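You operate a simulated robot arm through the tools that you are given. There is no shell and no other tool.

Carry out the task below with a simulated two-armed robot. There is one attempt and no reset: what you move stays moved.

Task
Put the blue gel tub from the service bench top on the shelf under the service bench. Put the adapter on the shelf under the materials bench away on the service bench top. Press the cure box button three times. Put the yellow sheet frame from the shelf under the materials bench on the film holder there and the red sheet frame on the service bench top. Put the pink cup on the middle rack shelf away on the set-up table top. Shut the returns drawer. Pull the breaker box door open. Any order will do. Set down upright: pink cup.

The check looks at the end state, three seconds after you hand in, the way a careful person would. Anything else that was tipped, shoved, dropped, spilled or broken makes it a failure. Flat cloth is picked up by pressing the open fingertips on it (5 to 10 N) and closing them slowly along it; thin cloth reads only 2 to 8 mm in the jaws.

Robot
Two 7-joint arms with fingered hands on one trunk, on a base that moves. Base frame: it is fixed to the floor where the robot stands at the start and does not move with it; the origin is under the middle of the robot, x ahead of it, y to its left, z up. Units: mm, degrees, N and s.
The left shoulder is at the start at [60, 126, 1155], the right one opposite. With the tool pointing down near the work surface each hand reaches from about 380 to 720 mm from the robot's upright axis, wherever it stands, measured 20 degrees to its own side. Places, roughly: adapter [-750, -1000, 500]; breaker box door [0, 4800, 1200]; cure box button [-700, -1000, 900]; film holder [-250, -1000, 250]; gel tub [-2250, -1250, 750]; pink cup (7x7x8 cm) [1900, 1100, 900]; returns drawer [1700, -400, 600]; service bench top [-1900, -1100, 800]; set-up table top [-1800, 1300, 800]; sheet frame [-750, -1000, 250]; shelf under the service bench [-1900, -1000, 300]. Payload 2.5 kg a hand.
The tool frame of a hand sits at the grasp point between the pads (the TCP): z along the fingers, y along the line on which they close. The tips reach 30 mm beyond it. The gripper opens to 104 mm; its body begins 35 mm behind the TCP. The gripper is a hand of 5 fingers: y runs from the thumb to the fingers, the wrist lies at [-15, -104, -178] in the tool frame, and closing takes about 1.5 s.
Orientation is that of the tool frame in the base frame, as [roll, pitch, yaw] about the fixed x, y, z axes, in that order (R = Rz(yaw) Ry(pitch) Rx(roll)). With the fingers straight down and the wrist toward the robot, the tool's x, y and z point along [0, 1, 0], [1, 0, 0] and [0, 0, -1] of the base frame.

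Tools
- The arms move only by the tool jog_arm. It takes "left_series", "right_series" or both (then of equal length, played together; a hand with none holds still); each is a list of rows, each a list of 7 numbers: the shift along the base's x, y, z in m, then the turn, a rotation vector about the base's x, y, z in rad, then the opening, from 0 (shut) to 1 (fully open). In form: [[x, y, z, ax, ay, az, hand], ...]. A call has 1 to 20 rows; each row is the pose to reach, as a shift and turn from the pose commanded when the call began. Each row takes 0.2 s and may step no farther than 50 mm and 8.6 degrees from the row before; otherwise, or with a gripper value out of range, the whole call is refused. A pose out of reach is approached as far as the arm can. The call stops where the force on the tool passes 40 N (or 10 N more than at its start, if that is more) or the arm is blocked; 0.2 s more then pass. The fingers move at their own pace (about 153 mm/s each) and stop on an object; they squeeze with about 26 N. The grip force told is the motor's: it shows also when the fingers shut on nothing. Time passes only in rows, and 0.2 s behind the last, so rows that repeat a pose let the fingers close. It gives the time, the measured TCP pose, the force on the tool (base axes), the opening and the grip force at its end, in the units of the frame above (readings bear some noise), with the torque about the TCP (base axes, N m) and any sound that the robot's microphone picked up.
- Cameras (640 x 400 px; columns grow to the right, rows downward): "scene" is now at [125.6, -2.4, 1360.4]; the picture's right is [-0.04, -1.00, 0.00], its down [-0.61, 0.03, -0.79] and it looks along [0.79, -0.04, -0.61] (base axes); focal length 266 px, centre (320, 200). "left" rides on the left gripper at [-80, -78, -141] in its tool frame; the picture's right is [-0.78, -0.30, 0.56], its down [0.53, -0.78, 0.33] and it looks along [0.33, 0.56, 0.76] (tool axes); focal length 247 px, centre (320, 200). "right" rides on the right gripper at [80, -78, -141] in its tool frame; the picture's right is [-0.78, 0.30, -0.56], its down [-0.53, -0.78, 0.33] and it looks along [-0.33, 0.56, 0.76] (tool axes); focal length 247 px, centre (320, 200). There is no depth. A picture from a camera that has moved, and an enlarged one, comes with that camera's place and axes in the base frame and with its lens.
- grab_frame(camera): a new picture of that camera. The clock stands still meanwhile.
- lift_body(by): slides the trunk up (or, below 0, down) by that many mm; the arms and the scene camera ride with it, the base frame stays. It gives what a move gives, with no picture.
- drive_base(legs): drives the robot by 1 to 6 legs, each [ahead, left, turn to the left] in mm, mm and degrees, along the robot's own axes; the way and the turn of a leg run together, so that a leg with both is an arc; at most 1500 mm and 180 degrees a leg. The arms and the cameras ride along, it lands a little off, and it stops where it bumps. It gives what a move gives.
- hand_shape(shape, hand): the hand has 5 fingers and takes this shape, open, in about a second: jaw (thumb against the fingers, like two jaws); tri (thumb and two fingers); tip (a fingertip pinch); poke (one finger out to press); point (the index stretched); flat (the hand flat); cup (the hand cupped); fist (a fist). The gripper value then closes the fingers along that shape, each until it touches; the sizes above hold for jaw. It gives what a move gives, with no picture.
- aim_head(pan, tilt): turns the head with the scene camera to pan (to the left, within 86 degrees either way) and tilt (down, from -29 to 69), counted from straight ahead of the robot. It gives what a move gives.
- inspect(camera, box): a new picture of the part [left, top, right, bottom] of that camera's present view, enlarged. The clock stands still meanwhile.
- close_job(): hands the job in; it is judged then, once.

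Nothing tells you exact positions but the pictures and the camera data. Unless the task says otherwise, let go and move clear before handing in.

The tools are called after "Call:" as a command line: name --argument value ..., lists and objects as JSON in quotes. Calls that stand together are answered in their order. jog_arm: Moves the arms, as the interface text tells. Its arguments: {"type":"object","properties":{"left_series":{"type":"array","items":{"type":"array","items":{"type":"number"}}},"right_series":{"type":"array","items":{"type":"array","items":{"type":"number"}}}},"required":[]} The other tools are called the same way: lift_body (by) moves the trunk up or down; hand_shape (shape, hand) gives the hand a shape; drive_base (legs) drives the base; aim_head (pan, tilt) turns the head that bears the scene camera; grab_frame (camera) takes a picture; inspect (camera, box) takes an enlarged picture of a part of a camera's view; close_job () hands the job in.

At the start:

```text
time: 0.0
left_tool_pos: [433.0, 202.6, 1056.3]
left_tcp_rot: [-180.0, 0.0, 90.0]
left_wrist_force: [-0.3, 0.4, -0.7]
left_ft_torque: [-0.02, 0.01, 0.01]
left_opening: 103.4
left_grasp_force: 0.0
left_shape: jaw
right_tool_pos: [403.7, -174.5, 1079.9]
right_tcp_rot: [-180.0, 0.1, 89.9]
right_wrist_force: [0.5, -0.2, 0.6]
right_ft_torque: [0.01, 0.01, -0.01]
right_opening: 104.0
right_grasp_force: 0.1
right_shape: jaw
trunk travel left (down, up): [-550.0, 390.0]
robot x, y, heading: [-1.7, -4.5, 0.2]
head pan, tilt (commanded): [-2.5, 37.5]
```

scene: 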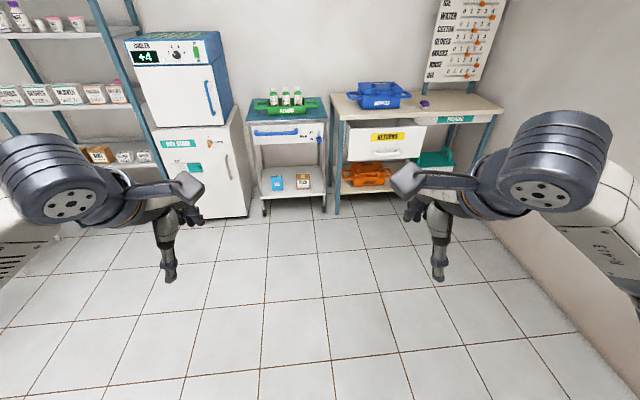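
right: 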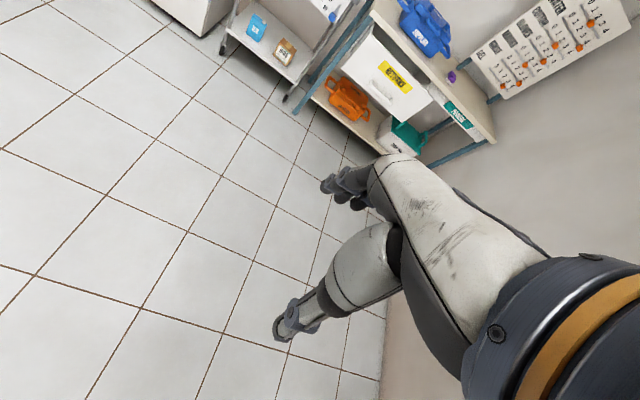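
left: 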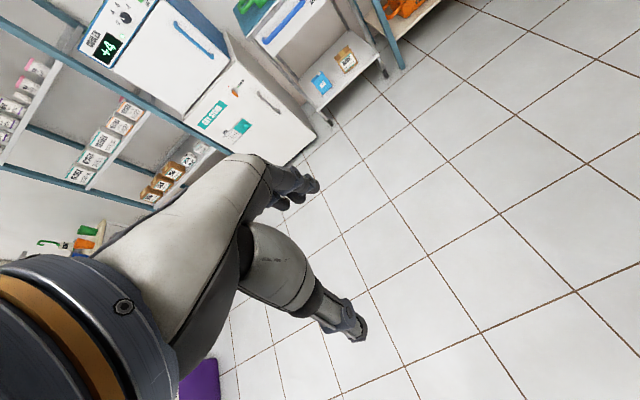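

I see the room ahead: a rack on the left, a cooler, a trolley, and the returns bench with an open drawer at about [1700, -400, 600]. I'll look around with the head first.

Call:
aim_head --pan -15 --tilt 20

```text
time: 0.8
left_tool_pos: [434.1, 201.2, 1056.5]
left_tcp_rot: [-180.0, 0.0, 90.0]
left_wrist_force: [0.1, 0.3, 0.7]
left_ft_torque: [0.01, 0.0, -0.01]
left_opening: 103.5
left_grasp_force: 0.0
left_shape: jaw
right_tool_pos: [403.6, -174.1, 1079.6]
right_tcp_rot: [180.0, 0.0, 90.0]
right_wrist_force: [0.1, -0.9, 0.0]
right_ft_torque: [-0.04, 0.01, -0.01]
right_opening: 103.6
right_grasp_force: 0.1
right_shape: jaw
trunk travel left (down, up): [-550.0, 390.0]
robot x, y, heading: [-0.7, 2.5, -0.2]
head pan, tilt (commanded): [-15.0, 20.0]
```

I'm going to take pictures in this direction and zoom in on the drawer.

Call:
grab_frame --camera "scene"

Call:
inspect --camera "scene" --box '[220, 130, 420, 255]'

```text
taken
camera scene: at [129.1, -22.6, 1388.0], right [-0.26, -0.97, 0.0], down [-0.33, 0.09, -0.94], along [0.91, -0.24, -0.34], focal length 266 px, centre (320, 200)
```

scene: 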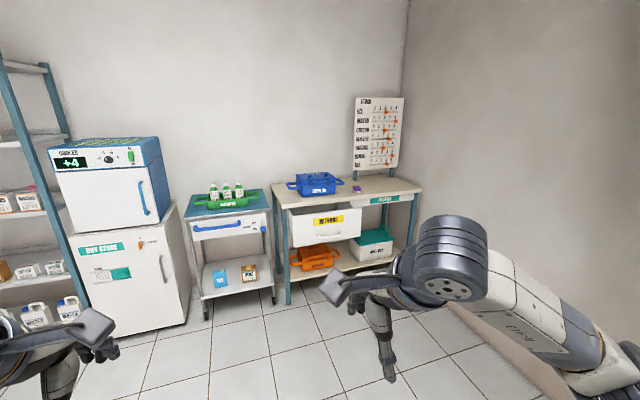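

```text
3.20 times, centred on (320, 192) of scene
camera zoom: at [129.1, -22.6, 1388.0], right [-0.26, -0.97, 0.0], down [-0.33, 0.09, -0.94], along [0.91, -0.24, -0.34], focal length 851 px, centre (320, 224)
```

zoom: 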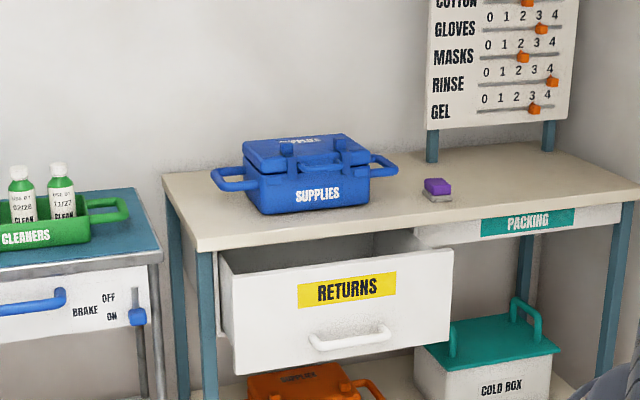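

The returns drawer is open with a white face at about x≈1700. Next I look at the rack to the left, where the pink cup should be on the middle shelf.

Call:
aim_head --pan 35 --tilt 15

Call:
grab_frame --camera "scene"

Call:
aim_head --pan 85 --tilt 15

Call:
grab_frame --camera "scene"

Call:
aim_head --pan -80 --tilt 25

Call:
grab_frame --camera "scene"

```text
time: 2.0
left_tool_pos: [433.3, 201.2, 1056.4]
left_tcp_rot: [180.0, 0.0, 90.1]
left_wrist_force: [-0.7, -0.6, 0.3]
left_ft_torque: [-0.02, 0.04, -0.03]
left_opening: 103.6
left_grasp_force: 0.2
left_shape: jaw
right_tool_pos: [402.2, -174.2, 1079.0]
right_tcp_rot: [-179.9, 0.0, 90.1]
right_wrist_force: [0.0, 0.1, -0.6]
right_ft_torque: [0.03, -0.04, 0.0]
right_opening: 103.4
right_grasp_force: 0.0
right_shape: jaw
trunk travel left (down, up): [-550.0, 390.0]
robot x, y, heading: [-0.8, -2.4, -0.0]
head pan, tilt (commanded): [35.0, 15.0]
```

```text
taken
camera scene: at [115.7, 54.9, 1396.2], right [0.57, -0.82, 0.0], down [-0.21, -0.15, -0.97], along [0.79, 0.55, -0.26], focal length 266 px, centre (320, 200)
```

scene: 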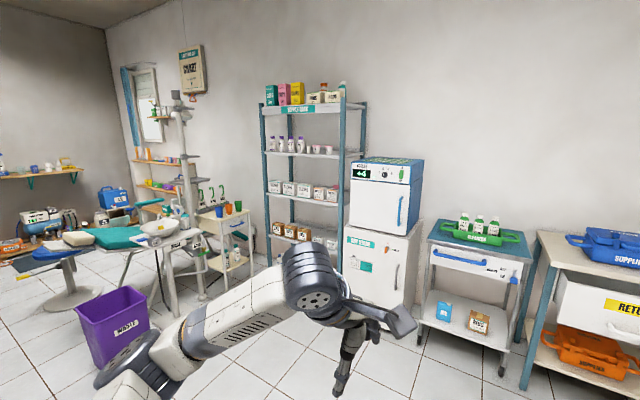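

```text
time: 3.2
left_tool_pos: [433.3, 202.2, 1056.7]
left_tcp_rot: [-179.9, 0.0, 90.0]
left_wrist_force: [-0.8, 0.2, -0.2]
left_ft_torque: [-0.03, 0.0, -0.01]
left_opening: 103.4
left_grasp_force: 0.1
left_shape: jaw
right_tool_pos: [402.6, -174.1, 1078.9]
right_tcp_rot: [-180.0, 0.0, 90.0]
right_wrist_force: [0.0, 0.5, -0.1]
right_ft_torque: [-0.01, 0.02, 0.0]
right_opening: 103.8
right_grasp_force: 0.0
right_shape: jaw
trunk travel left (down, up): [-550.0, 390.0]
robot x, y, heading: [-0.9, 0.9, -0.1]
head pan, tilt (commanded): [85.0, 15.0]
```

```text
taken
camera scene: at [47.3, 94.4, 1396.3], right [1.0, -0.09, 0.0], down [-0.02, -0.26, -0.97], along [0.08, 0.96, -0.26], focal length 266 px, centre (320, 200)
```

scene: 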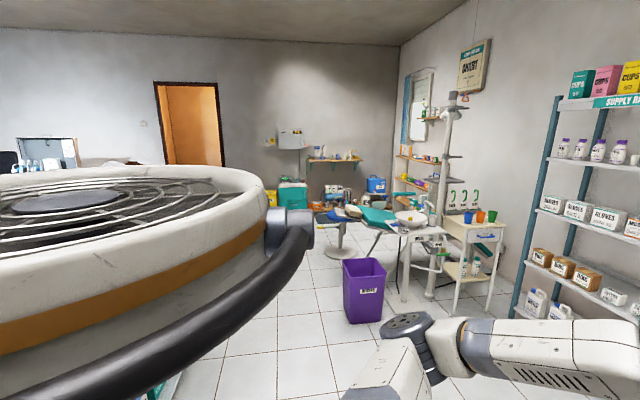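

```text
time: 5.7
left_tool_pos: [434.0, 201.4, 1055.7]
left_tcp_rot: [-180.0, -0.1, 90.0]
left_wrist_force: [0.0, 0.1, 0.9]
left_ft_torque: [-0.01, -0.01, 0.01]
left_opening: 103.5
left_grasp_force: 0.1
left_shape: jaw
right_tool_pos: [403.2, -173.4, 1079.4]
right_tcp_rot: [-180.0, -0.1, 90.0]
right_wrist_force: [0.6, -0.4, -0.1]
right_ft_torque: [0.01, 0.01, -0.01]
right_opening: 103.4
right_grasp_force: 0.0
right_shape: jaw
trunk travel left (down, up): [-550.0, 390.0]
robot x, y, heading: [0.9, 5.3, 0.2]
head pan, tilt (commanded): [-80.0, 25.0]
```

```text
taken
camera scene: at [55.1, -89.3, 1380.0], right [-0.98, -0.17, 0.0], down [-0.07, 0.42, -0.91], along [0.16, -0.89, -0.42], focal length 266 px, centre (320, 200)
```

scene: 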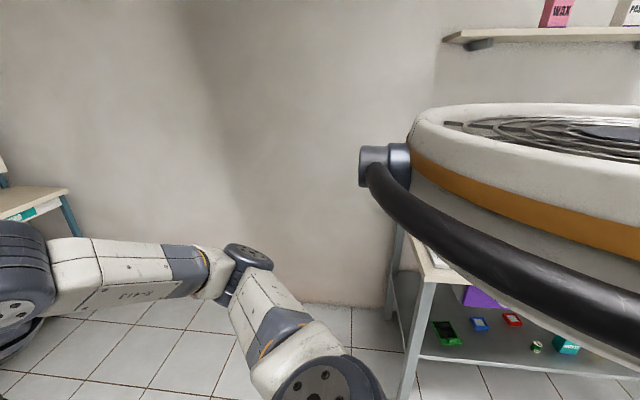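

Behind me to the right is a workbench with a shelf below, apparently the materials bench. I'll zoom in on the rack from here before driving.

Call:
aim_head --pan 35 --tilt 10

Call:
inspect --camera "scene" --box '[250, 100, 370, 175]'

Call:
inspect --camera "scene" --box '[250, 170, 370, 245]'

Call:
inspect --camera "scene" --box '[120, 40, 250, 270]'

```text
time: 7.6
left_tool_pos: [432.5, 203.0, 1056.9]
left_tcp_rot: [-180.0, -0.1, 89.9]
left_wrist_force: [0.0, -0.1, 0.1]
left_ft_torque: [0.03, 0.02, -0.01]
left_opening: 103.5
left_grasp_force: 0.1
left_shape: jaw
right_tool_pos: [403.0, -174.2, 1079.1]
right_tcp_rot: [-180.0, 0.0, 90.0]
right_wrist_force: [-0.1, -0.5, 0.3]
right_ft_torque: [-0.01, 0.01, -0.01]
right_opening: 103.7
right_grasp_force: 0.1
right_shape: jaw
trunk travel left (down, up): [-550.0, 390.0]
robot x, y, heading: [1.8, 2.1, -0.1]
head pan, tilt (commanded): [35.0, 10.0]
```

```text
5.33 times, centred on (310, 138) of scene
camera zoom: at [115.3, 54.7, 1404.4], right [0.57, -0.82, 0.0], down [-0.14, -0.1, -0.98], along [0.81, 0.56, -0.17], focal length 1418 px, centre (373, 533)
```

zoom: 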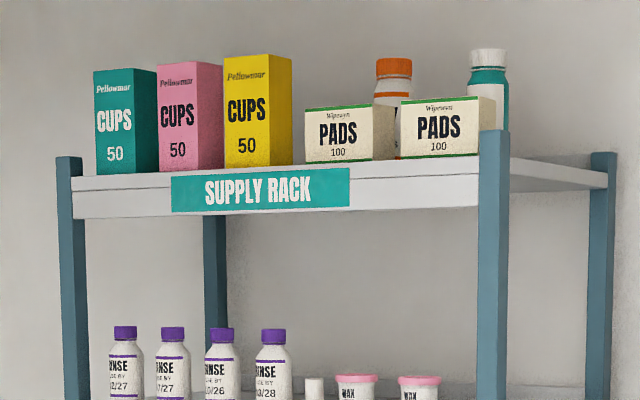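

```text
5.33 times, centred on (310, 208) of scene
camera zoom: at [115.3, 54.7, 1404.4], right [0.57, -0.82, 0.0], down [-0.14, -0.1, -0.98], along [0.81, 0.56, -0.17], focal length 1418 px, centre (373, 160)
```

zoom: 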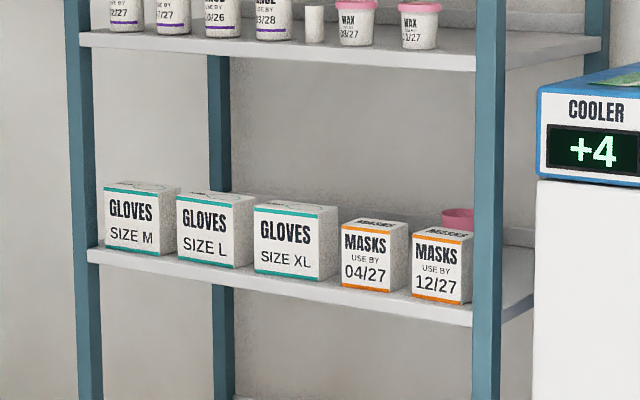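

```text
1.74 times, centred on (185, 155) of scene
camera zoom: at [115.3, 54.7, 1404.4], right [0.57, -0.82, 0.0], down [-0.14, -0.1, -0.98], along [0.81, 0.56, -0.17], focal length 462 px, centre (555, 278)
```

zoom: 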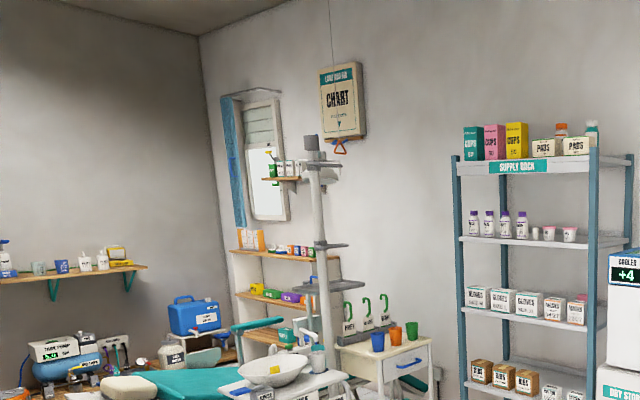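

The pink cup peeks out behind the "MASKS 12/27" box on the middle rack shelf. I'll start with the drawer: drive towards it and look again.

Call:
drive_base --legs '[[850, -280, 0]]'

Call:
aim_head --pan -10 --tilt 45

Call:
grab_frame --camera "scene"

```text
time: 12.4
left_tool_pos: [1300.1, -88.2, 1058.2]
left_tcp_rot: [-180.0, 0.0, 89.7]
left_wrist_force: [-0.1, -0.3, -0.2]
left_ft_torque: [-0.02, -0.01, -0.01]
left_opening: 103.4
left_grasp_force: 0.2
left_shape: jaw
right_tool_pos: [1267.2, -463.0, 1079.5]
right_tcp_rot: [-180.0, 0.0, 89.7]
right_wrist_force: [0.1, 0.0, 0.0]
right_ft_torque: [-0.02, 0.0, -0.03]
right_opening: 103.9
right_grasp_force: 0.0
right_shape: jaw
trunk travel left (down, up): [-550.0, 390.0]
robot x, y, heading: [865.2, -289.3, -0.3]
head pan, tilt (commanded): [35.0, 10.0]
```

```text
time: 13.5
left_tool_pos: [1299.4, -86.4, 1056.1]
left_tcp_rot: [-180.0, 0.0, 89.7]
left_wrist_force: [-0.5, 0.2, 0.0]
left_ft_torque: [-0.01, -0.03, -0.03]
left_opening: 103.6
left_grasp_force: 0.0
left_shape: jaw
right_tool_pos: [1266.6, -464.2, 1079.2]
right_tcp_rot: [-180.0, 0.0, 89.7]
right_wrist_force: [0.1, 0.1, 0.1]
right_ft_torque: [0.0, -0.03, -0.05]
right_opening: 103.6
right_grasp_force: 0.1
right_shape: jaw
trunk travel left (down, up): [-550.0, 390.0]
robot x, y, heading: [865.2, -290.8, -0.2]
head pan, tilt (commanded): [-10.0, 45.0]
```

```text
taken
camera scene: at [984.4, -300.4, 1349.5], right [-0.18, -0.98, 0.0], down [-0.7, 0.13, -0.71], along [0.7, -0.13, -0.71], focal length 266 px, centre (320, 200)
```

scene: 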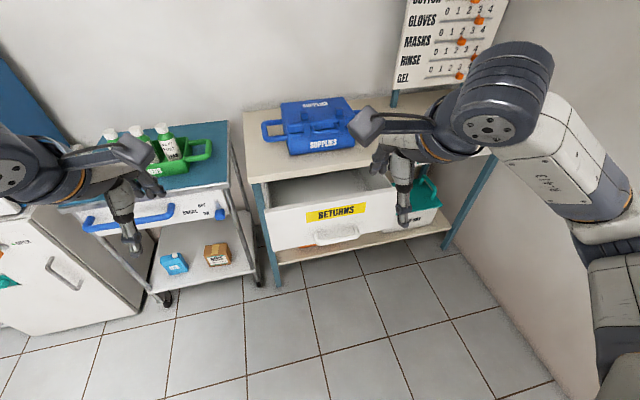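

The drawer handle triangulates to about [1511, -452, 638], with the face at x≈1535, z≈560–780. I'll lower the trunk, then turn the right hand to point forward with fingers closed to push it.

Call:
lift_body --by -350

Call:
jog_arm --right_series '[[0.01, 0, 0, 0, -0.14, 0, 0.5], [0.02, 0, 0, 0, -0.285, 0, 0], [0.03, 0, 0, 0, -0.43, 0, 0], [0.04, 0, 0, 0, -0.57, 0, 0], [0.05, 0, 0, 0, -0.715, 0, 0], [0.06, 0, 0, 0, -0.857, 0, 0], [0.07, 0, 0, 0, -1.0, 0, 0], [0.08, 0, 0, 0, -1.143, 0, 0], [0.09, 0, 0, 0, -1.286, 0, 0], [0.1, 0, 0, 0, -1.43, 0, 0], [0.11, 0, 0, 0, -1.5708, 0, 0]]'

Call:
grab_frame --camera "scene"

Call:
grab_frame --camera "right"

```text
time: 16.9
left_tool_pos: [1300.6, -88.1, 707.2]
left_tcp_rot: [-179.9, 0.0, 89.8]
left_wrist_force: [-0.1, -0.7, -0.3]
left_ft_torque: [0.03, -0.02, 0.01]
left_opening: 103.6
left_grasp_force: 0.0
left_shape: jaw
right_tool_pos: [1267.2, -462.9, 729.7]
right_tcp_rot: [180.0, 0.0, 89.7]
right_wrist_force: [0.2, 0.9, -0.1]
right_ft_torque: [0.01, 0.0, 0.03]
right_opening: 103.6
right_grasp_force: 0.0
right_shape: jaw
trunk travel left (down, up): [-200.0, 740.0]
robot x, y, heading: [867.9, -287.1, -0.2]
head pan, tilt (commanded): [-10.0, 45.0]
```

```text
time: 19.4
left_tool_pos: [1300.4, -87.2, 706.2]
left_tcp_rot: [180.0, 0.0, 89.7]
left_wrist_force: [-0.3, -0.3, -0.9]
left_ft_torque: [0.0, 0.04, 0.01]
left_opening: 103.4
left_grasp_force: 0.1
left_shape: jaw
right_tool_pos: [1321.4, -470.3, 747.7]
right_tcp_rot: [139.4, -0.3, 90.0]
right_wrist_force: [0.4, -0.4, -0.5]
right_ft_torque: [0.02, 0.0, 0.0]
right_opening: 0.0
right_grasp_force: 26.0
right_shape: jaw
right hand out of reach, approached as far as the arm can: row 4, 5, 6, 7, 8, 9, 10, 11
trunk travel left (down, up): [-200.0, 740.0]
robot x, y, heading: [866.3, -289.2, -0.6]
head pan, tilt (commanded): [-10.0, 45.0]
```

```text
taken
camera scene: at [984.4, -300.5, 999.4], right [-0.18, -0.98, 0.0], down [-0.7, 0.13, -0.71], along [0.7, -0.13, -0.71], focal length 266 px, centre (320, 200)
```

scene: 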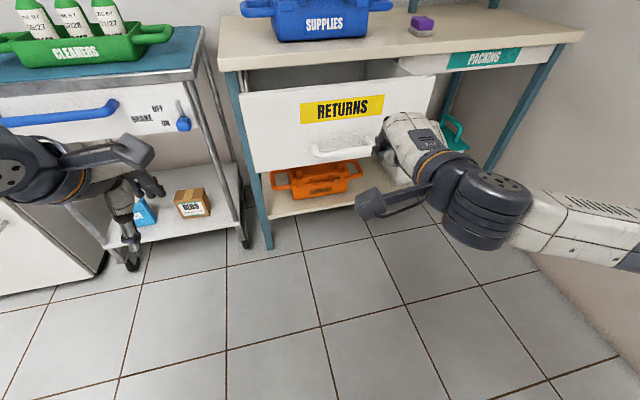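

```text
taken
camera right: at [1171.2, -388.9, 805.0], right [-0.14, -0.78, 0.61], down [-0.37, -0.53, -0.76], along [0.92, -0.34, -0.22], focal length 247 px, centre (320, 200)
```

right: 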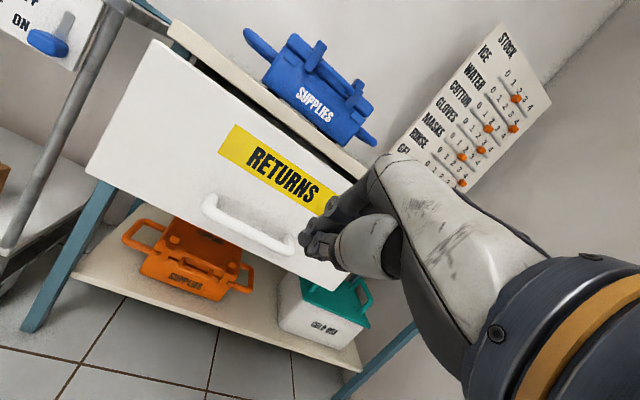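

The wrist can't pitch fully forward this way, but a tilted closed hand is enough to push. I'll check how the commanded pose is treated with a small move.

Call:
jog_arm --right_series '[[0, 0, -0.02, 0, 0, 0, 0]]'

```text
time: 19.8
left_tool_pos: [1300.6, -88.3, 705.6]
left_tcp_rot: [-180.0, -0.1, 89.7]
left_wrist_force: [-0.3, -0.6, 0.7]
left_ft_torque: [0.0, -0.01, 0.0]
left_opening: 104.0
left_grasp_force: 0.0
left_shape: jaw
right_tool_pos: [1321.2, -469.5, 746.7]
right_tcp_rot: [139.5, -0.2, 89.9]
right_wrist_force: [-0.3, -0.2, 0.8]
right_ft_torque: [0.02, 0.04, 0.01]
right_opening: 0.2
right_grasp_force: 26.4
right_shape: jaw
right hand out of reach, approached as far as the arm can: row 1
trunk travel left (down, up): [-200.0, 740.0]
robot x, y, heading: [865.3, -284.8, -0.2]
head pan, tilt (commanded): [-10.0, 45.0]
```

The commanded pose is the unreachable one, so I rotate back to a reachable tilt (about 34° forward of straight down).

Call:
jog_arm --right_series '[[0, 0, 0, 0, 0.14, 0, 0], [0, 0, 0, 0, 0.28, 0, 0], [0, 0, 0, 0, 0.42, 0, 0], [0, 0, 0, 0, 0.56, 0, 0], [0, 0, 0, 0, 0.7, 0, 0], [0, 0, 0, 0, 0.84, 0, 0], [0, 0, 0, 0, 0.97, 0, 0]]'

Call:
grab_frame --camera "right"

```text
time: 21.4
left_tool_pos: [1299.8, -86.7, 706.6]
left_tcp_rot: [180.0, 0.0, 89.8]
left_wrist_force: [0.2, -0.1, 0.8]
left_ft_torque: [-0.01, -0.04, -0.01]
left_opening: 103.6
left_grasp_force: 0.1
left_shape: jaw
right_tool_pos: [1318.8, -469.5, 748.1]
right_tcp_rot: [-164.9, 0.1, 89.8]
right_wrist_force: [-0.1, 0.7, 0.1]
right_ft_torque: [0.03, 0.0, 0.0]
right_opening: 0.0
right_grasp_force: 26.0
right_shape: jaw
trunk travel left (down, up): [-200.0, 740.0]
robot x, y, heading: [867.3, -292.1, -0.4]
head pan, tilt (commanded): [-10.0, 45.0]
```

```text
taken
camera right: at [1281.8, -388.4, 904.7], right [0.43, -0.78, 0.46], down [-0.84, -0.53, -0.12], along [0.34, -0.34, -0.88], focal length 247 px, centre (320, 200)
```

right: 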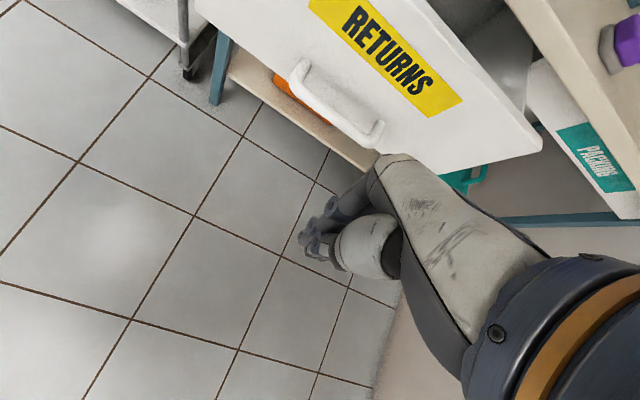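

The commanded pose follows the reached one, so now I tilt forward again to about 35° and advance towards the drawer face.

Call:
jog_arm --right_series '[[0.01, 0, 0, 0, -0.14, 0, 0], [0.02, 0, -0.01, 0, -0.28, 0, 0], [0.04, 0, -0.015, 0, -0.42, 0, 0], [0.06, 0, -0.02, 0, -0.56, 0, 0], [0.08, 0, -0.025, 0, -0.7, 0, 0], [0.1, 0.005, -0.03, 0, -0.84, 0, 0], [0.12, 0.01, -0.035, 0, -0.86, 0, 0]]'

Call:
grab_frame --camera "scene"

```text
time: 22.9
left_tool_pos: [1300.1, -87.9, 707.3]
left_tcp_rot: [-180.0, 0.0, 89.6]
left_wrist_force: [-0.2, -1.1, -0.1]
left_ft_torque: [-0.06, -0.01, -0.03]
left_opening: 103.2
left_grasp_force: 0.1
left_shape: jaw
right_tool_pos: [1439.6, -458.6, 711.6]
right_tcp_rot: [145.6, -0.1, 89.8]
right_wrist_force: [0.9, -0.3, -0.9]
right_ft_torque: [-0.03, -0.02, -0.01]
right_opening: 0.1
right_grasp_force: 25.6
right_shape: jaw
trunk travel left (down, up): [-200.0, 740.0]
robot x, y, heading: [863.5, -289.0, -0.3]
head pan, tilt (commanded): [-10.0, 45.0]
```

```text
taken
camera scene: at [984.3, -300.5, 999.5], right [-0.18, -0.98, 0.0], down [-0.7, 0.13, -0.71], along [0.7, -0.13, -0.71], focal length 266 px, centre (320, 200)
```

scene: 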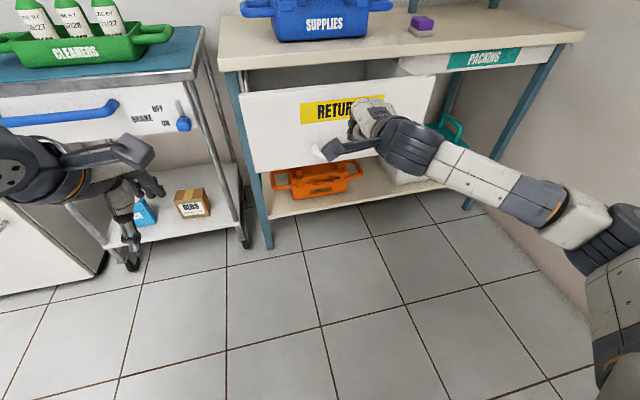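

The hand is close to the label on the drawer face. Now I push ahead in small steps.

Call:
jog_arm --right_series '[[0.015, 0, 0, 0, 0, 0, 0], [0.03, 0, 0, 0, 0, 0, 0], [0.045, 0, 0, 0, 0, 0, 0], [0.06, 0, 0, 0, 0, 0, 0], [0.075, 0, 0, 0, 0, 0, 0], [0.09, 0, 0, 0, 0, 0, 0], [0.105, 0, 0, 0, 0, 0, 0], [0.12, 0, 0, 0, 0, 0, 0]]'

Call:
grab_frame --camera "scene"

```text
time: 24.8
left_tool_pos: [1300.5, -86.7, 706.0]
left_tcp_rot: [180.0, 0.0, 89.6]
left_wrist_force: [-0.6, 0.1, -0.4]
left_ft_torque: [0.01, -0.02, 0.02]
left_opening: 103.5
left_grasp_force: 0.1
left_shape: jaw
right_tool_pos: [1558.8, -459.3, 714.7]
right_tcp_rot: [145.7, -0.2, 89.7]
right_wrist_force: [-0.8, 0.3, 0.2]
right_ft_torque: [0.02, -0.04, 0.01]
right_opening: 0.0
right_grasp_force: 25.8
right_shape: jaw
trunk travel left (down, up): [-200.0, 740.0]
robot x, y, heading: [865.0, -287.2, -0.2]
head pan, tilt (commanded): [-10.0, 45.0]
```

```text
taken
camera scene: at [984.4, -300.5, 999.4], right [-0.18, -0.98, 0.0], down [-0.7, 0.13, -0.71], along [0.7, -0.13, -0.71], focal length 266 px, centre (320, 200)
```

scene: 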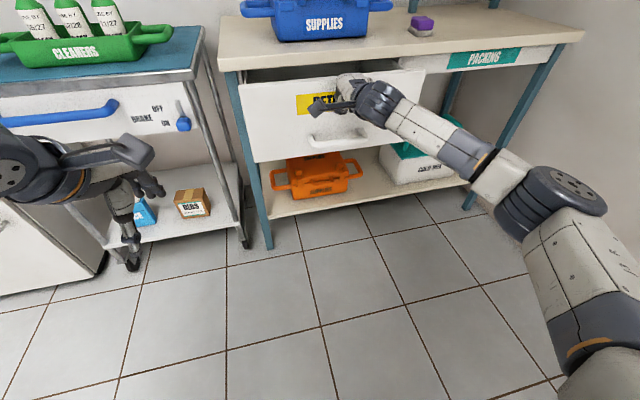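

The drawer has started to slide in. I keep pushing.

Call:
jog_arm --right_series '[[0.015, 0, 0, 0, 0, 0, 0], [0.03, 0, 0, 0, 0, 0, 0], [0.045, 0, 0, 0, 0, 0, 0], [0.06, 0, 0, 0, 0, 0, 0], [0.075, 0, 0, 0, 0, 0, 0], [0.09, 0, 0, 0, 0, 0, 0]]'

Call:
grab_frame --camera "scene"

```text
time: 26.1
left_tool_pos: [1300.2, -87.8, 706.4]
left_tcp_rot: [179.9, -0.1, 89.7]
left_wrist_force: [-0.2, -0.2, 0.1]
left_ft_torque: [-0.01, -0.01, -0.01]
left_opening: 103.6
left_grasp_force: 0.0
left_shape: jaw
right_tool_pos: [1640.4, -458.9, 712.7]
right_tcp_rot: [145.5, -0.3, 89.9]
right_wrist_force: [0.4, 0.7, -0.3]
right_ft_torque: [0.02, -0.05, 0.02]
right_opening: 0.0
right_grasp_force: 26.4
right_shape: jaw
right hand out of reach, approached as far as the arm can: row 6
trunk travel left (down, up): [-200.0, 740.0]
robot x, y, heading: [867.5, -284.7, -0.4]
head pan, tilt (commanded): [-10.0, 45.0]
```

```text
taken
camera scene: at [984.4, -300.6, 999.4], right [-0.18, -0.98, 0.0], down [-0.7, 0.13, -0.71], along [0.7, -0.13, -0.71], focal length 266 px, centre (320, 200)
```

scene: 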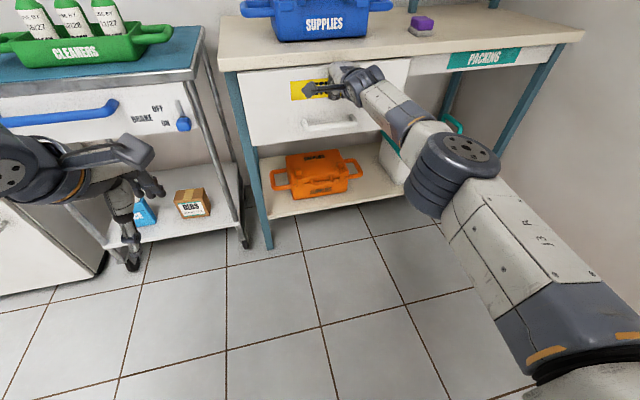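

Call:
inspect --camera "scene" --box '[210, 20, 450, 170]'

```text
2.67 times, centred on (330, 95) of scene
camera zoom: at [984.4, -300.6, 999.4], right [-0.18, -0.98, 0.0], down [-0.7, 0.13, -0.71], along [0.7, -0.13, -0.71], focal length 709 px, centre (293, 480)
```

zoom: 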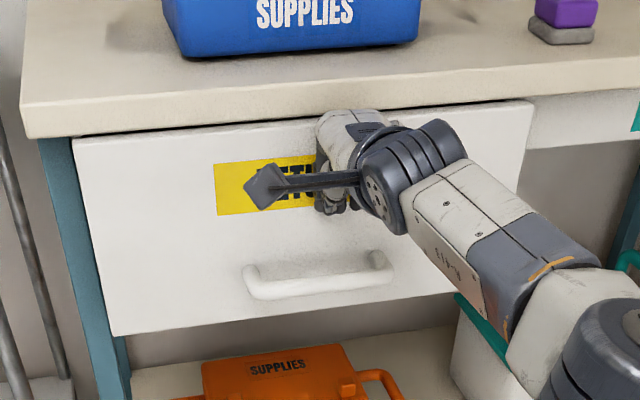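

The drawer is nearly shut. I back off a bit, move the base closer, then push until it's firmly resisted.

Call:
jog_arm --right_series '[[-0.03, 0, 0, 0, 0, 0, 0], [-0.06, 0, -0.01, 0, 0, 0, 0], [-0.1, 0, -0.01, 0, 0, 0, 0]]'

Call:
inspect --camera "scene" --box '[210, 20, 450, 170]'

Call:
drive_base --legs '[[80, 0, 0]]'

```text
time: 26.9
left_tool_pos: [1299.7, -87.3, 705.4]
left_tcp_rot: [180.0, -0.1, 89.8]
left_wrist_force: [0.1, 0.5, -0.3]
left_ft_torque: [-0.01, 0.01, 0.02]
left_opening: 103.5
left_grasp_force: 0.0
left_shape: jaw
right_tool_pos: [1541.5, -460.4, 699.5]
right_tcp_rot: [145.6, -0.2, 89.6]
right_wrist_force: [-0.3, 0.0, -0.1]
right_ft_torque: [0.03, 0.03, 0.01]
right_opening: 0.0
right_grasp_force: 25.5
right_shape: jaw
trunk travel left (down, up): [-200.0, 740.0]
robot x, y, heading: [863.8, -288.3, -0.4]
head pan, tilt (commanded): [-10.0, 45.0]
```

```text
2.67 times, centred on (330, 95) of scene
camera zoom: at [984.4, -300.4, 999.4], right [-0.18, -0.98, 0.0], down [-0.7, 0.13, -0.71], along [0.7, -0.13, -0.71], focal length 709 px, centre (293, 480)
```

zoom: 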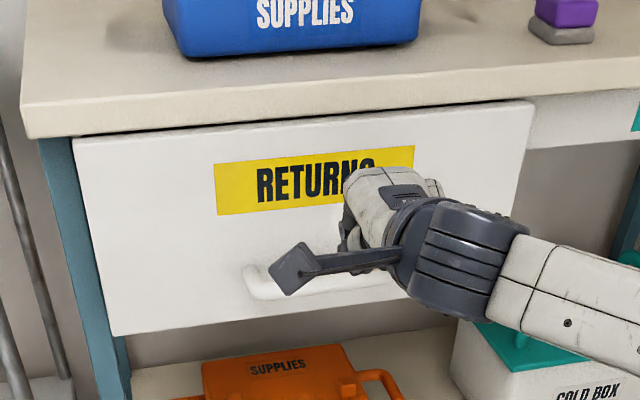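

```text
time: 28.0
left_tool_pos: [1377.3, -86.5, 706.5]
left_tcp_rot: [-179.9, 0.0, 89.9]
left_wrist_force: [0.7, 1.4, -0.4]
left_ft_torque: [-0.01, 0.0, -0.03]
left_opening: 104.0
left_grasp_force: 0.1
left_shape: jaw
right_tool_pos: [1621.4, -460.0, 701.1]
right_tcp_rot: [145.8, -0.2, 90.0]
right_wrist_force: [0.4, 0.6, 0.6]
right_ft_torque: [-0.01, -0.02, 0.02]
right_opening: 0.0
right_grasp_force: 26.0
right_shape: jaw
trunk travel left (down, up): [-200.0, 740.0]
robot x, y, heading: [943.7, -287.5, -0.2]
head pan, tilt (commanded): [-10.0, 45.0]
```

Call:
jog_arm --right_series '[[0.01, 0, 0, 0, 0, 0, 0], [0.02, 0, 0, 0, 0, 0, 0], [0.03, 0, 0, 0, 0, 0, 0], [0.04, 0, 0, 0, 0, 0, 0], [0.05, 0, 0, 0, 0, 0, 0], [0.06, 0, 0, 0, 0, 0, 0], [0.07, 0, 0, 0, 0, 0, 0], [0.08, 0, 0, 0, 0, 0, 0]]'

Call:
grab_frame --camera "scene"

```text
time: 29.4
left_tool_pos: [1376.4, -88.3, 707.5]
left_tcp_rot: [179.9, 0.0, 89.7]
left_wrist_force: [0.0, -0.2, 1.0]
left_ft_torque: [0.0, 0.03, 0.02]
left_opening: 103.8
left_grasp_force: 0.1
left_shape: jaw
right_tool_pos: [1673.3, -460.7, 703.5]
right_tcp_rot: [145.6, -0.2, 89.9]
right_wrist_force: [-33.9, -0.8, 5.9]
right_ft_torque: [-0.07, -0.72, -0.34]
right_opening: 0.0
right_grasp_force: 26.4
right_shape: jaw
trunk travel left (down, up): [-200.0, 740.0]
robot x, y, heading: [939.7, -287.3, -0.6]
head pan, tilt (commanded): [-10.0, 45.0]
stopped in row 6 (right hand): the force on the tool passed its limit at 50 N (the readings are from after the stop); the commanded pose is now the measured one
```

```text
taken
camera scene: at [1059.3, -300.9, 999.9], right [-0.18, -0.98, 0.0], down [-0.69, 0.13, -0.71], along [0.7, -0.13, -0.7], focal length 266 px, centre (320, 200)
```

scene: 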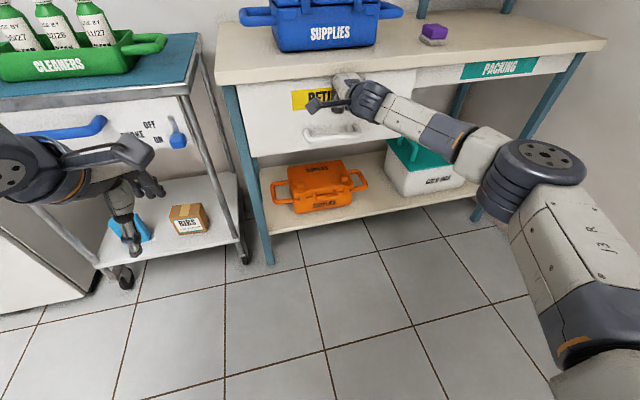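

It's resisted firmly at x≈1673. I retract the hand and inspect the drawer.

Call:
jog_arm --right_series '[[-0.03, 0, 0, 0, 0, 0, 0], [-0.07, 0, -0.01, 0, 0, 0, 0], [-0.11, 0, -0.01, 0, 0, 0, 0], [-0.15, -0.03, -0.02, 0, 0.1, 0, 0], [-0.19, -0.06, -0.03, 0, 0.2, 0, 0]]'

Call:
inspect --camera "scene" --box '[210, 40, 450, 190]'

```text
refused: row 4 steps farther than a row can; nothing moved
```

```text
2.67 times, centred on (330, 115) of scene
camera zoom: at [1059.3, -300.9, 999.9], right [-0.18, -0.98, 0.0], down [-0.69, 0.13, -0.71], along [0.7, -0.13, -0.7], focal length 709 px, centre (293, 427)
```

zoom: 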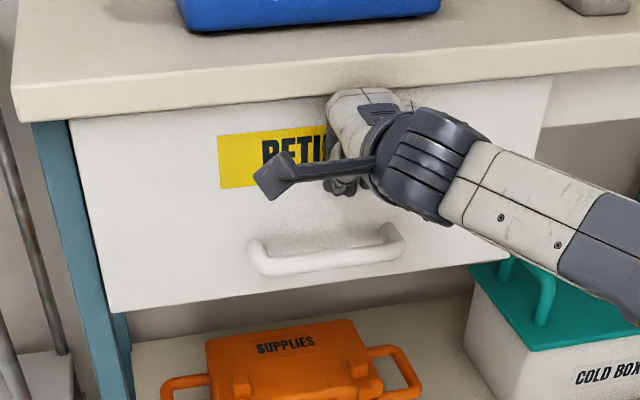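

Call:
jog_arm --right_series '[[-0.03, 0, 0, 0, 0, 0, 0], [-0.07, 0, -0.01, 0, 0, 0, 0], [-0.11, 0, -0.01, 0, 0, 0, 0], [-0.14, -0.02, -0.02, 0, 0.1, 0, 0], [-0.17, -0.04, -0.03, 0, 0.2, 0, 0], [-0.2, -0.06, -0.03, 0, 0.3, 0, 0], [-0.23, -0.08, -0.03, 0, 0.4, 0, 0]]'

Call:
inspect --camera "scene" --box '[210, 40, 450, 190]'

```text
time: 31.0
left_tool_pos: [1377.9, -88.5, 708.0]
left_tcp_rot: [179.9, 0.1, 89.7]
left_wrist_force: [-0.4, -0.4, -0.6]
left_ft_torque: [-0.04, -0.01, 0.01]
left_opening: 103.6
left_grasp_force: 0.0
left_shape: jaw
right_tool_pos: [1446.4, -540.4, 668.7]
right_tcp_rot: [168.7, 0.0, 89.9]
right_wrist_force: [0.0, -0.6, 0.8]
right_ft_torque: [0.01, 0.0, 0.0]
right_opening: 0.2
right_grasp_force: 25.6
right_shape: jaw
trunk travel left (down, up): [-200.0, 740.0]
robot x, y, heading: [943.5, -287.0, -0.3]
head pan, tilt (commanded): [-10.0, 45.0]
```

```text
2.67 times, centred on (330, 115) of scene
camera zoom: at [1062.1, -300.8, 999.4], right [-0.18, -0.98, 0.0], down [-0.7, 0.13, -0.71], along [0.7, -0.13, -0.71], focal length 709 px, centre (293, 427)
```

zoom: 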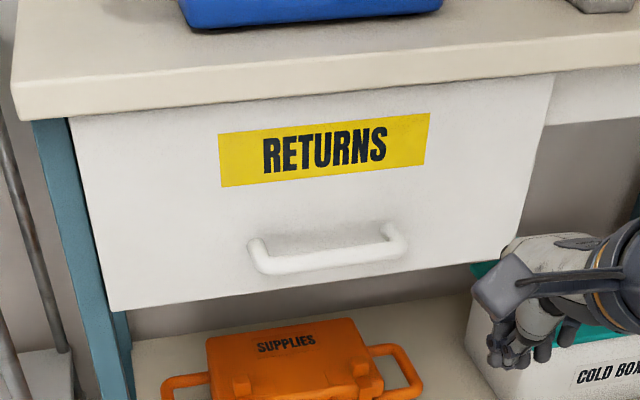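

The drawer front now sits flush under the bench top. Next I back away and slide over to the supply rack for the pink cup.

Call:
drive_base --legs '[[-200, 0, 0], [0, 1350, 0]]'

Call:
lift_body --by 150

Call:
aim_head --pan 5 --tilt 15

Call:
grab_frame --camera "scene"

```text
time: 39.1
left_tool_pos: [1173.6, 1300.6, 706.4]
left_tcp_rot: [180.0, 0.0, 90.4]
left_wrist_force: [0.0, 0.5, -0.1]
left_ft_torque: [-0.01, 0.04, -0.04]
left_opening: 103.9
left_grasp_force: 0.1
left_shape: jaw
right_tool_pos: [1248.3, 849.3, 670.0]
right_tcp_rot: [168.7, -0.2, 90.4]
right_wrist_force: [0.1, 0.0, 0.2]
right_ft_torque: [-0.02, 0.02, -0.02]
right_opening: 0.0
right_grasp_force: 25.9
right_shape: jaw
trunk travel left (down, up): [-200.0, 740.0]
robot x, y, heading: [741.5, 1094.3, 0.4]
head pan, tilt (commanded): [-10.0, 45.0]
```

```text
time: 40.8
left_tool_pos: [1175.2, 1301.5, 855.6]
left_tcp_rot: [179.9, 0.0, 90.3]
left_wrist_force: [-0.6, 0.6, 0.1]
left_ft_torque: [-0.01, -0.01, -0.01]
left_opening: 103.8
left_grasp_force: 0.1
left_shape: jaw
right_tool_pos: [1247.9, 848.1, 820.2]
right_tcp_rot: [168.7, -0.1, 90.4]
right_wrist_force: [0.0, -0.9, 0.0]
right_ft_torque: [0.02, -0.01, 0.01]
right_opening: 0.1
right_grasp_force: 26.2
right_shape: jaw
trunk travel left (down, up): [-350.0, 590.0]
robot x, y, heading: [743.8, 1096.3, 0.3]
head pan, tilt (commanded): [-10.0, 45.0]
```

```text
time: 41.8
left_tool_pos: [1175.1, 1302.1, 855.6]
left_tcp_rot: [-180.0, 0.0, 90.3]
left_wrist_force: [-0.6, 0.0, 0.7]
left_ft_torque: [-0.03, -0.01, 0.01]
left_opening: 103.7
left_grasp_force: 0.1
left_shape: jaw
right_tool_pos: [1248.4, 848.5, 819.6]
right_tcp_rot: [168.7, -0.3, 90.5]
right_wrist_force: [0.2, 0.4, -0.2]
right_ft_torque: [0.04, -0.02, 0.02]
right_opening: 0.0
right_grasp_force: 26.6
right_shape: jaw
trunk travel left (down, up): [-350.0, 590.0]
robot x, y, heading: [742.7, 1095.2, 0.2]
head pan, tilt (commanded): [5.0, 15.0]
```

```text
taken
camera scene: at [874.5, 1107.1, 1196.2], right [0.09, -1.0, 0.0], down [-0.26, -0.02, -0.97], along [0.96, 0.09, -0.26], focal length 266 px, centre (320, 200)
```

scene: 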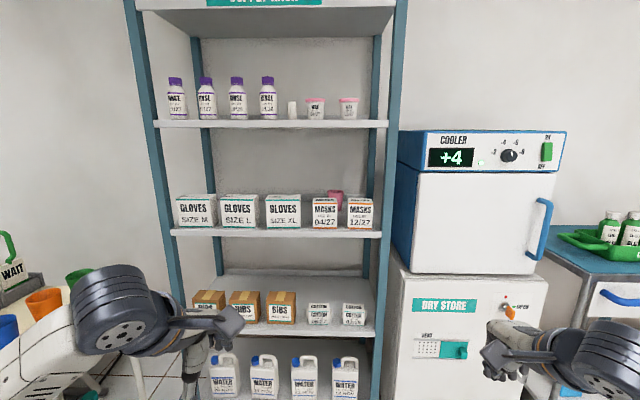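

Call:
inspect --camera "scene" --box '[250, 165, 410, 265]'

Call:
lift_body --by 150

Call:
aim_head --pan 5 --tilt 25

Call:
grab_frame --camera "scene"

Call:
inspect --camera "scene" --box '[250, 145, 410, 245]'

```text
4.00 times, centred on (330, 215) of scene
camera zoom: at [874.5, 1107.1, 1196.2], right [0.09, -1.0, 0.0], down [-0.26, -0.02, -0.97], along [0.96, 0.09, -0.26], focal length 1063 px, centre (280, 140)
```

zoom: 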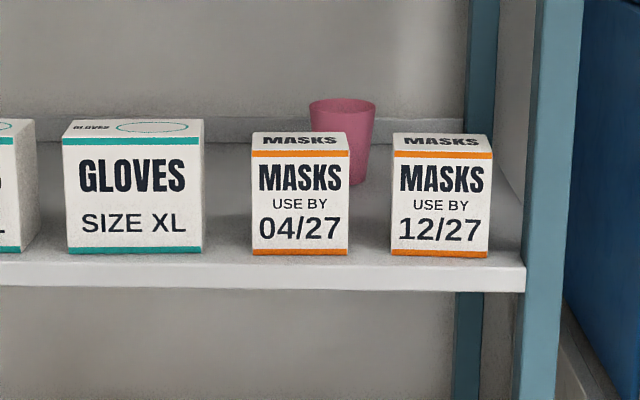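

```text
time: 43.5
left_tool_pos: [1175.3, 1300.5, 1007.3]
left_tcp_rot: [-180.0, 0.0, 90.3]
left_wrist_force: [0.1, -0.9, 0.7]
left_ft_torque: [0.03, 0.0, 0.02]
left_opening: 103.8
left_grasp_force: 0.0
left_shape: jaw
right_tool_pos: [1249.2, 848.8, 969.7]
right_tcp_rot: [168.7, -0.2, 90.5]
right_wrist_force: [0.0, 0.5, -0.1]
right_ft_torque: [-0.02, 0.02, -0.02]
right_opening: 0.0
right_grasp_force: 26.4
right_shape: jaw
trunk travel left (down, up): [-500.0, 440.0]
robot x, y, heading: [741.4, 1093.8, 0.5]
head pan, tilt (commanded): [5.0, 15.0]
```

```text
time: 44.2
left_tool_pos: [1176.3, 1301.7, 1006.3]
left_tcp_rot: [-180.0, 0.0, 90.3]
left_wrist_force: [0.4, 1.0, 0.2]
left_ft_torque: [0.05, -0.03, 0.0]
left_opening: 103.8
left_grasp_force: 0.1
left_shape: jaw
right_tool_pos: [1248.3, 848.9, 969.6]
right_tcp_rot: [168.8, -0.2, 90.5]
right_wrist_force: [-0.1, -0.2, -0.4]
right_ft_torque: [0.0, -0.01, 0.02]
right_opening: 0.1
right_grasp_force: 25.7
right_shape: jaw
trunk travel left (down, up): [-500.0, 440.0]
robot x, y, heading: [744.4, 1096.8, 0.1]
head pan, tilt (commanded): [5.0, 25.0]
```

```text
taken
camera scene: at [873.3, 1107.0, 1330.1], right [0.09, -1.0, 0.0], down [-0.42, -0.04, -0.91], along [0.9, 0.08, -0.42], focal length 266 px, centre (320, 200)
```

scene: 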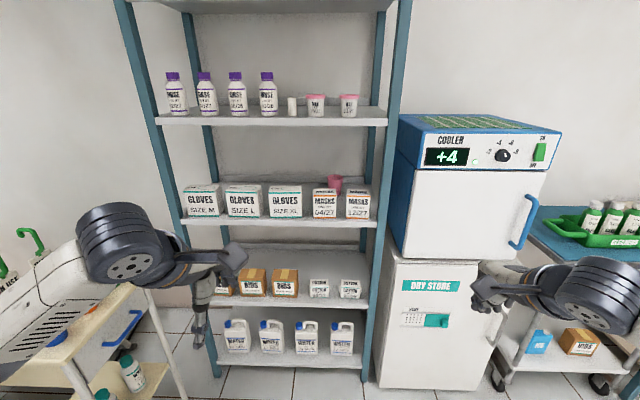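

```text
4.00 times, centred on (330, 195) of scene
camera zoom: at [873.3, 1107.0, 1330.1], right [0.09, -1.0, 0.0], down [-0.42, -0.04, -0.91], along [0.9, 0.08, -0.42], focal length 1063 px, centre (280, 220)
```

zoom: 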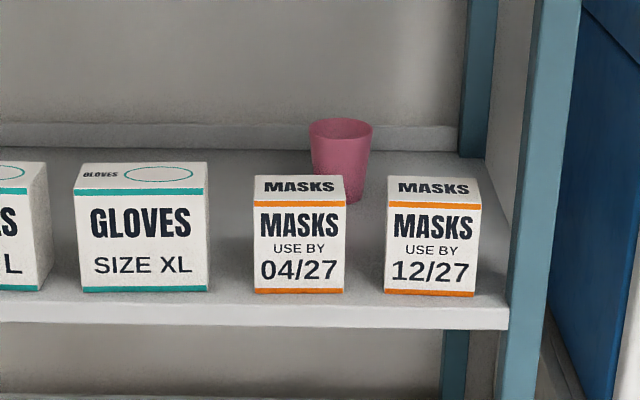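

The cup's rim triangulates to about [1930, 1139, 949], behind the gap between the two mask boxes. I need to check the clearances on the left (cart) before choosing the approach.

Call:
aim_head --pan 50 --tilt 35

Call:
grab_frame --camera "scene"

Call:
aim_head --pan -40 --tilt 35

Call:
grab_frame --camera "scene"

```text
time: 45.4
left_tool_pos: [1174.9, 1301.4, 1007.1]
left_tcp_rot: [179.9, 0.1, 90.3]
left_wrist_force: [-0.9, 0.1, -0.1]
left_ft_torque: [-0.01, 0.01, 0.03]
left_opening: 103.9
left_grasp_force: 0.1
left_shape: jaw
right_tool_pos: [1248.8, 847.9, 969.4]
right_tcp_rot: [168.7, -0.1, 90.4]
right_wrist_force: [0.3, 0.2, 0.2]
right_ft_torque: [-0.02, -0.01, 0.02]
right_opening: 0.0
right_grasp_force: 26.0
right_shape: jaw
trunk travel left (down, up): [-500.0, 440.0]
robot x, y, heading: [744.0, 1093.9, 0.5]
head pan, tilt (commanded): [50.0, 35.0]
```

```text
taken
camera scene: at [837.9, 1166.2, 1314.3], right [0.77, -0.64, 0.0], down [-0.37, -0.44, -0.82], along [0.52, 0.63, -0.57], focal length 266 px, centre (320, 200)
```

scene: 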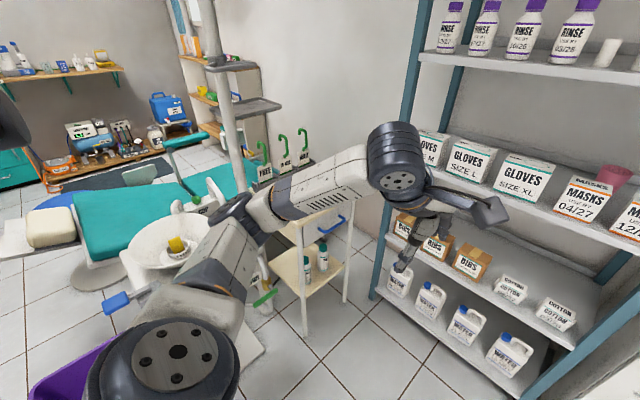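

```text
time: 47.0
left_tool_pos: [1176.2, 1300.8, 1007.0]
left_tcp_rot: [179.9, 0.1, 90.3]
left_wrist_force: [0.0, -0.1, 0.9]
left_ft_torque: [0.0, -0.03, -0.04]
left_opening: 103.7
left_grasp_force: 0.0
left_shape: jaw
right_tool_pos: [1248.5, 848.6, 970.2]
right_tcp_rot: [168.7, -0.3, 90.5]
right_wrist_force: [-0.6, -0.3, 0.2]
right_ft_torque: [0.0, 0.03, -0.03]
right_opening: 0.0
right_grasp_force: 26.1
right_shape: jaw
trunk travel left (down, up): [-500.0, 440.0]
robot x, y, heading: [744.3, 1097.7, 0.5]
head pan, tilt (commanded): [-40.0, 35.0]
```

```text
taken
camera scene: at [849.3, 1042.3, 1314.3], right [-0.64, -0.77, 0.0], down [-0.44, 0.37, -0.82], along [0.63, -0.52, -0.57], focal length 266 px, centre (320, 200)
```

scene: 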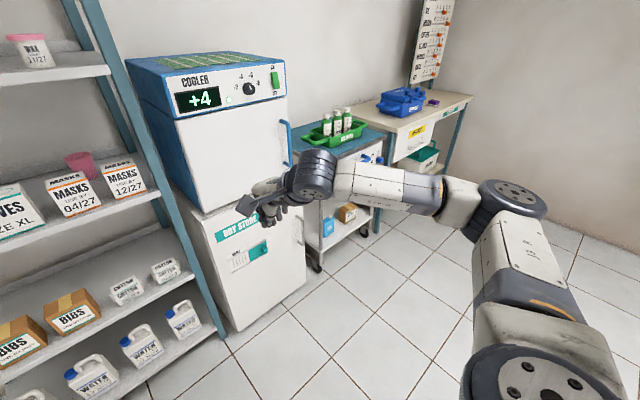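

The way is clear: I'll use the right arm with the robot at about (1200, 1290), entering over the mask boxes with the hand tilted forward. First I tuck the left hand back and pre-shape the right hand.

Call:
jog_arm --left_series '[[-0.015, 0, 0.0125, 0, 0, 0, 1], [-0.03, 0, 0.025, 0, 0, 0, 1], [-0.045, 0, 0.0375, 0, 0, 0, 1], [-0.06, 0, 0.05, 0, 0, 0, 1]]' --right_series '[[-0.008, 0.024, 0.011, 0, -0.11, 0, 0.5], [-0.015, 0.048, 0.022, 0, -0.22, 0, 0.5], [-0.022, 0.072, 0.034, 0, -0.33, 0, 0.5], [-0.03, 0.096, 0.045, 0, -0.43, 0, 0.5]]'

Call:
drive_base --legs '[[0, 193, 0], [250, 0, 0]]'

Call:
aim_head --pan -8 --tilt 25

Call:
grab_frame --camera "scene"

Call:
grab_frame --camera "right"

```text
time: 48.0
left_tool_pos: [1112.5, 1300.9, 1055.4]
left_tcp_rot: [180.0, 0.0, 90.3]
left_wrist_force: [-0.5, -0.2, -0.3]
left_ft_torque: [-0.05, -0.02, -0.03]
left_opening: 103.8
left_grasp_force: 0.1
left_shape: jaw
right_tool_pos: [1220.7, 950.8, 1013.6]
right_tcp_rot: [145.0, -0.1, 91.6]
right_wrist_force: [-0.4, 1.0, -0.4]
right_ft_torque: [-0.01, -0.04, 0.01]
right_opening: 52.2
right_grasp_force: 0.1
right_shape: jaw
right hand out of reach, approached as far as the arm can: row 4
trunk travel left (down, up): [-500.0, 440.0]
robot x, y, heading: [745.7, 1100.3, 0.4]
head pan, tilt (commanded): [-40.0, 35.0]
```

```text
time: 51.0
left_tool_pos: [1359.5, 1498.2, 1055.9]
left_tcp_rot: [180.0, 0.0, 90.5]
left_wrist_force: [0.1, 0.8, 0.5]
left_ft_torque: [-0.01, -0.02, 0.0]
left_opening: 103.9
left_grasp_force: 0.0
left_shape: jaw
right_tool_pos: [1466.7, 1147.7, 1012.6]
right_tcp_rot: [145.2, -0.1, 91.9]
right_wrist_force: [1.4, -0.7, 0.0]
right_ft_torque: [0.0, -0.01, -0.01]
right_opening: 51.9
right_grasp_force: 0.1
right_shape: jaw
trunk travel left (down, up): [-500.0, 440.0]
robot x, y, heading: [988.7, 1289.5, 0.2]
head pan, tilt (commanded): [-40.0, 35.0]
```

```text
time: 52.0
left_tool_pos: [1359.5, 1498.9, 1056.5]
left_tcp_rot: [180.0, 0.0, 90.5]
left_wrist_force: [0.5, -0.6, -0.4]
left_ft_torque: [0.0, 0.02, -0.01]
left_opening: 103.6
left_grasp_force: 0.0
left_shape: jaw
right_tool_pos: [1465.9, 1147.8, 1014.0]
right_tcp_rot: [145.0, -0.1, 91.8]
right_wrist_force: [0.5, 0.2, -0.1]
right_ft_torque: [-0.01, -0.01, 0.01]
right_opening: 52.1
right_grasp_force: 0.1
right_shape: jaw
trunk travel left (down, up): [-500.0, 440.0]
robot x, y, heading: [990.2, 1290.5, 0.4]
head pan, tilt (commanded): [-8.0, 25.0]
```

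```text
taken
camera scene: at [1118.7, 1283.0, 1330.0], right [-0.13, -0.99, 0.0], down [-0.42, 0.06, -0.91], along [0.9, -0.12, -0.42], focal length 266 px, centre (320, 200)
```

scene: 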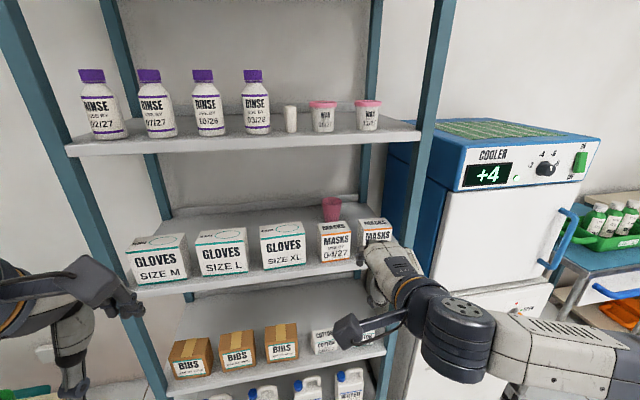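

```text
taken
camera right: at [1319.6, 1223.3, 1084.9], right [-0.05, -0.78, 0.62], down [-0.43, -0.55, -0.72], along [0.9, -0.3, -0.31], focal length 247 px, centre (320, 200)
```

right: 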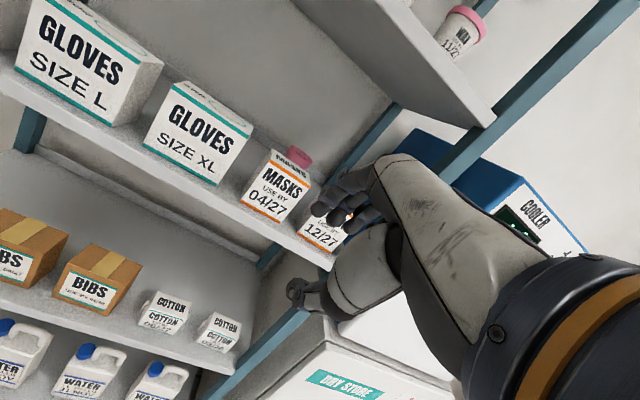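

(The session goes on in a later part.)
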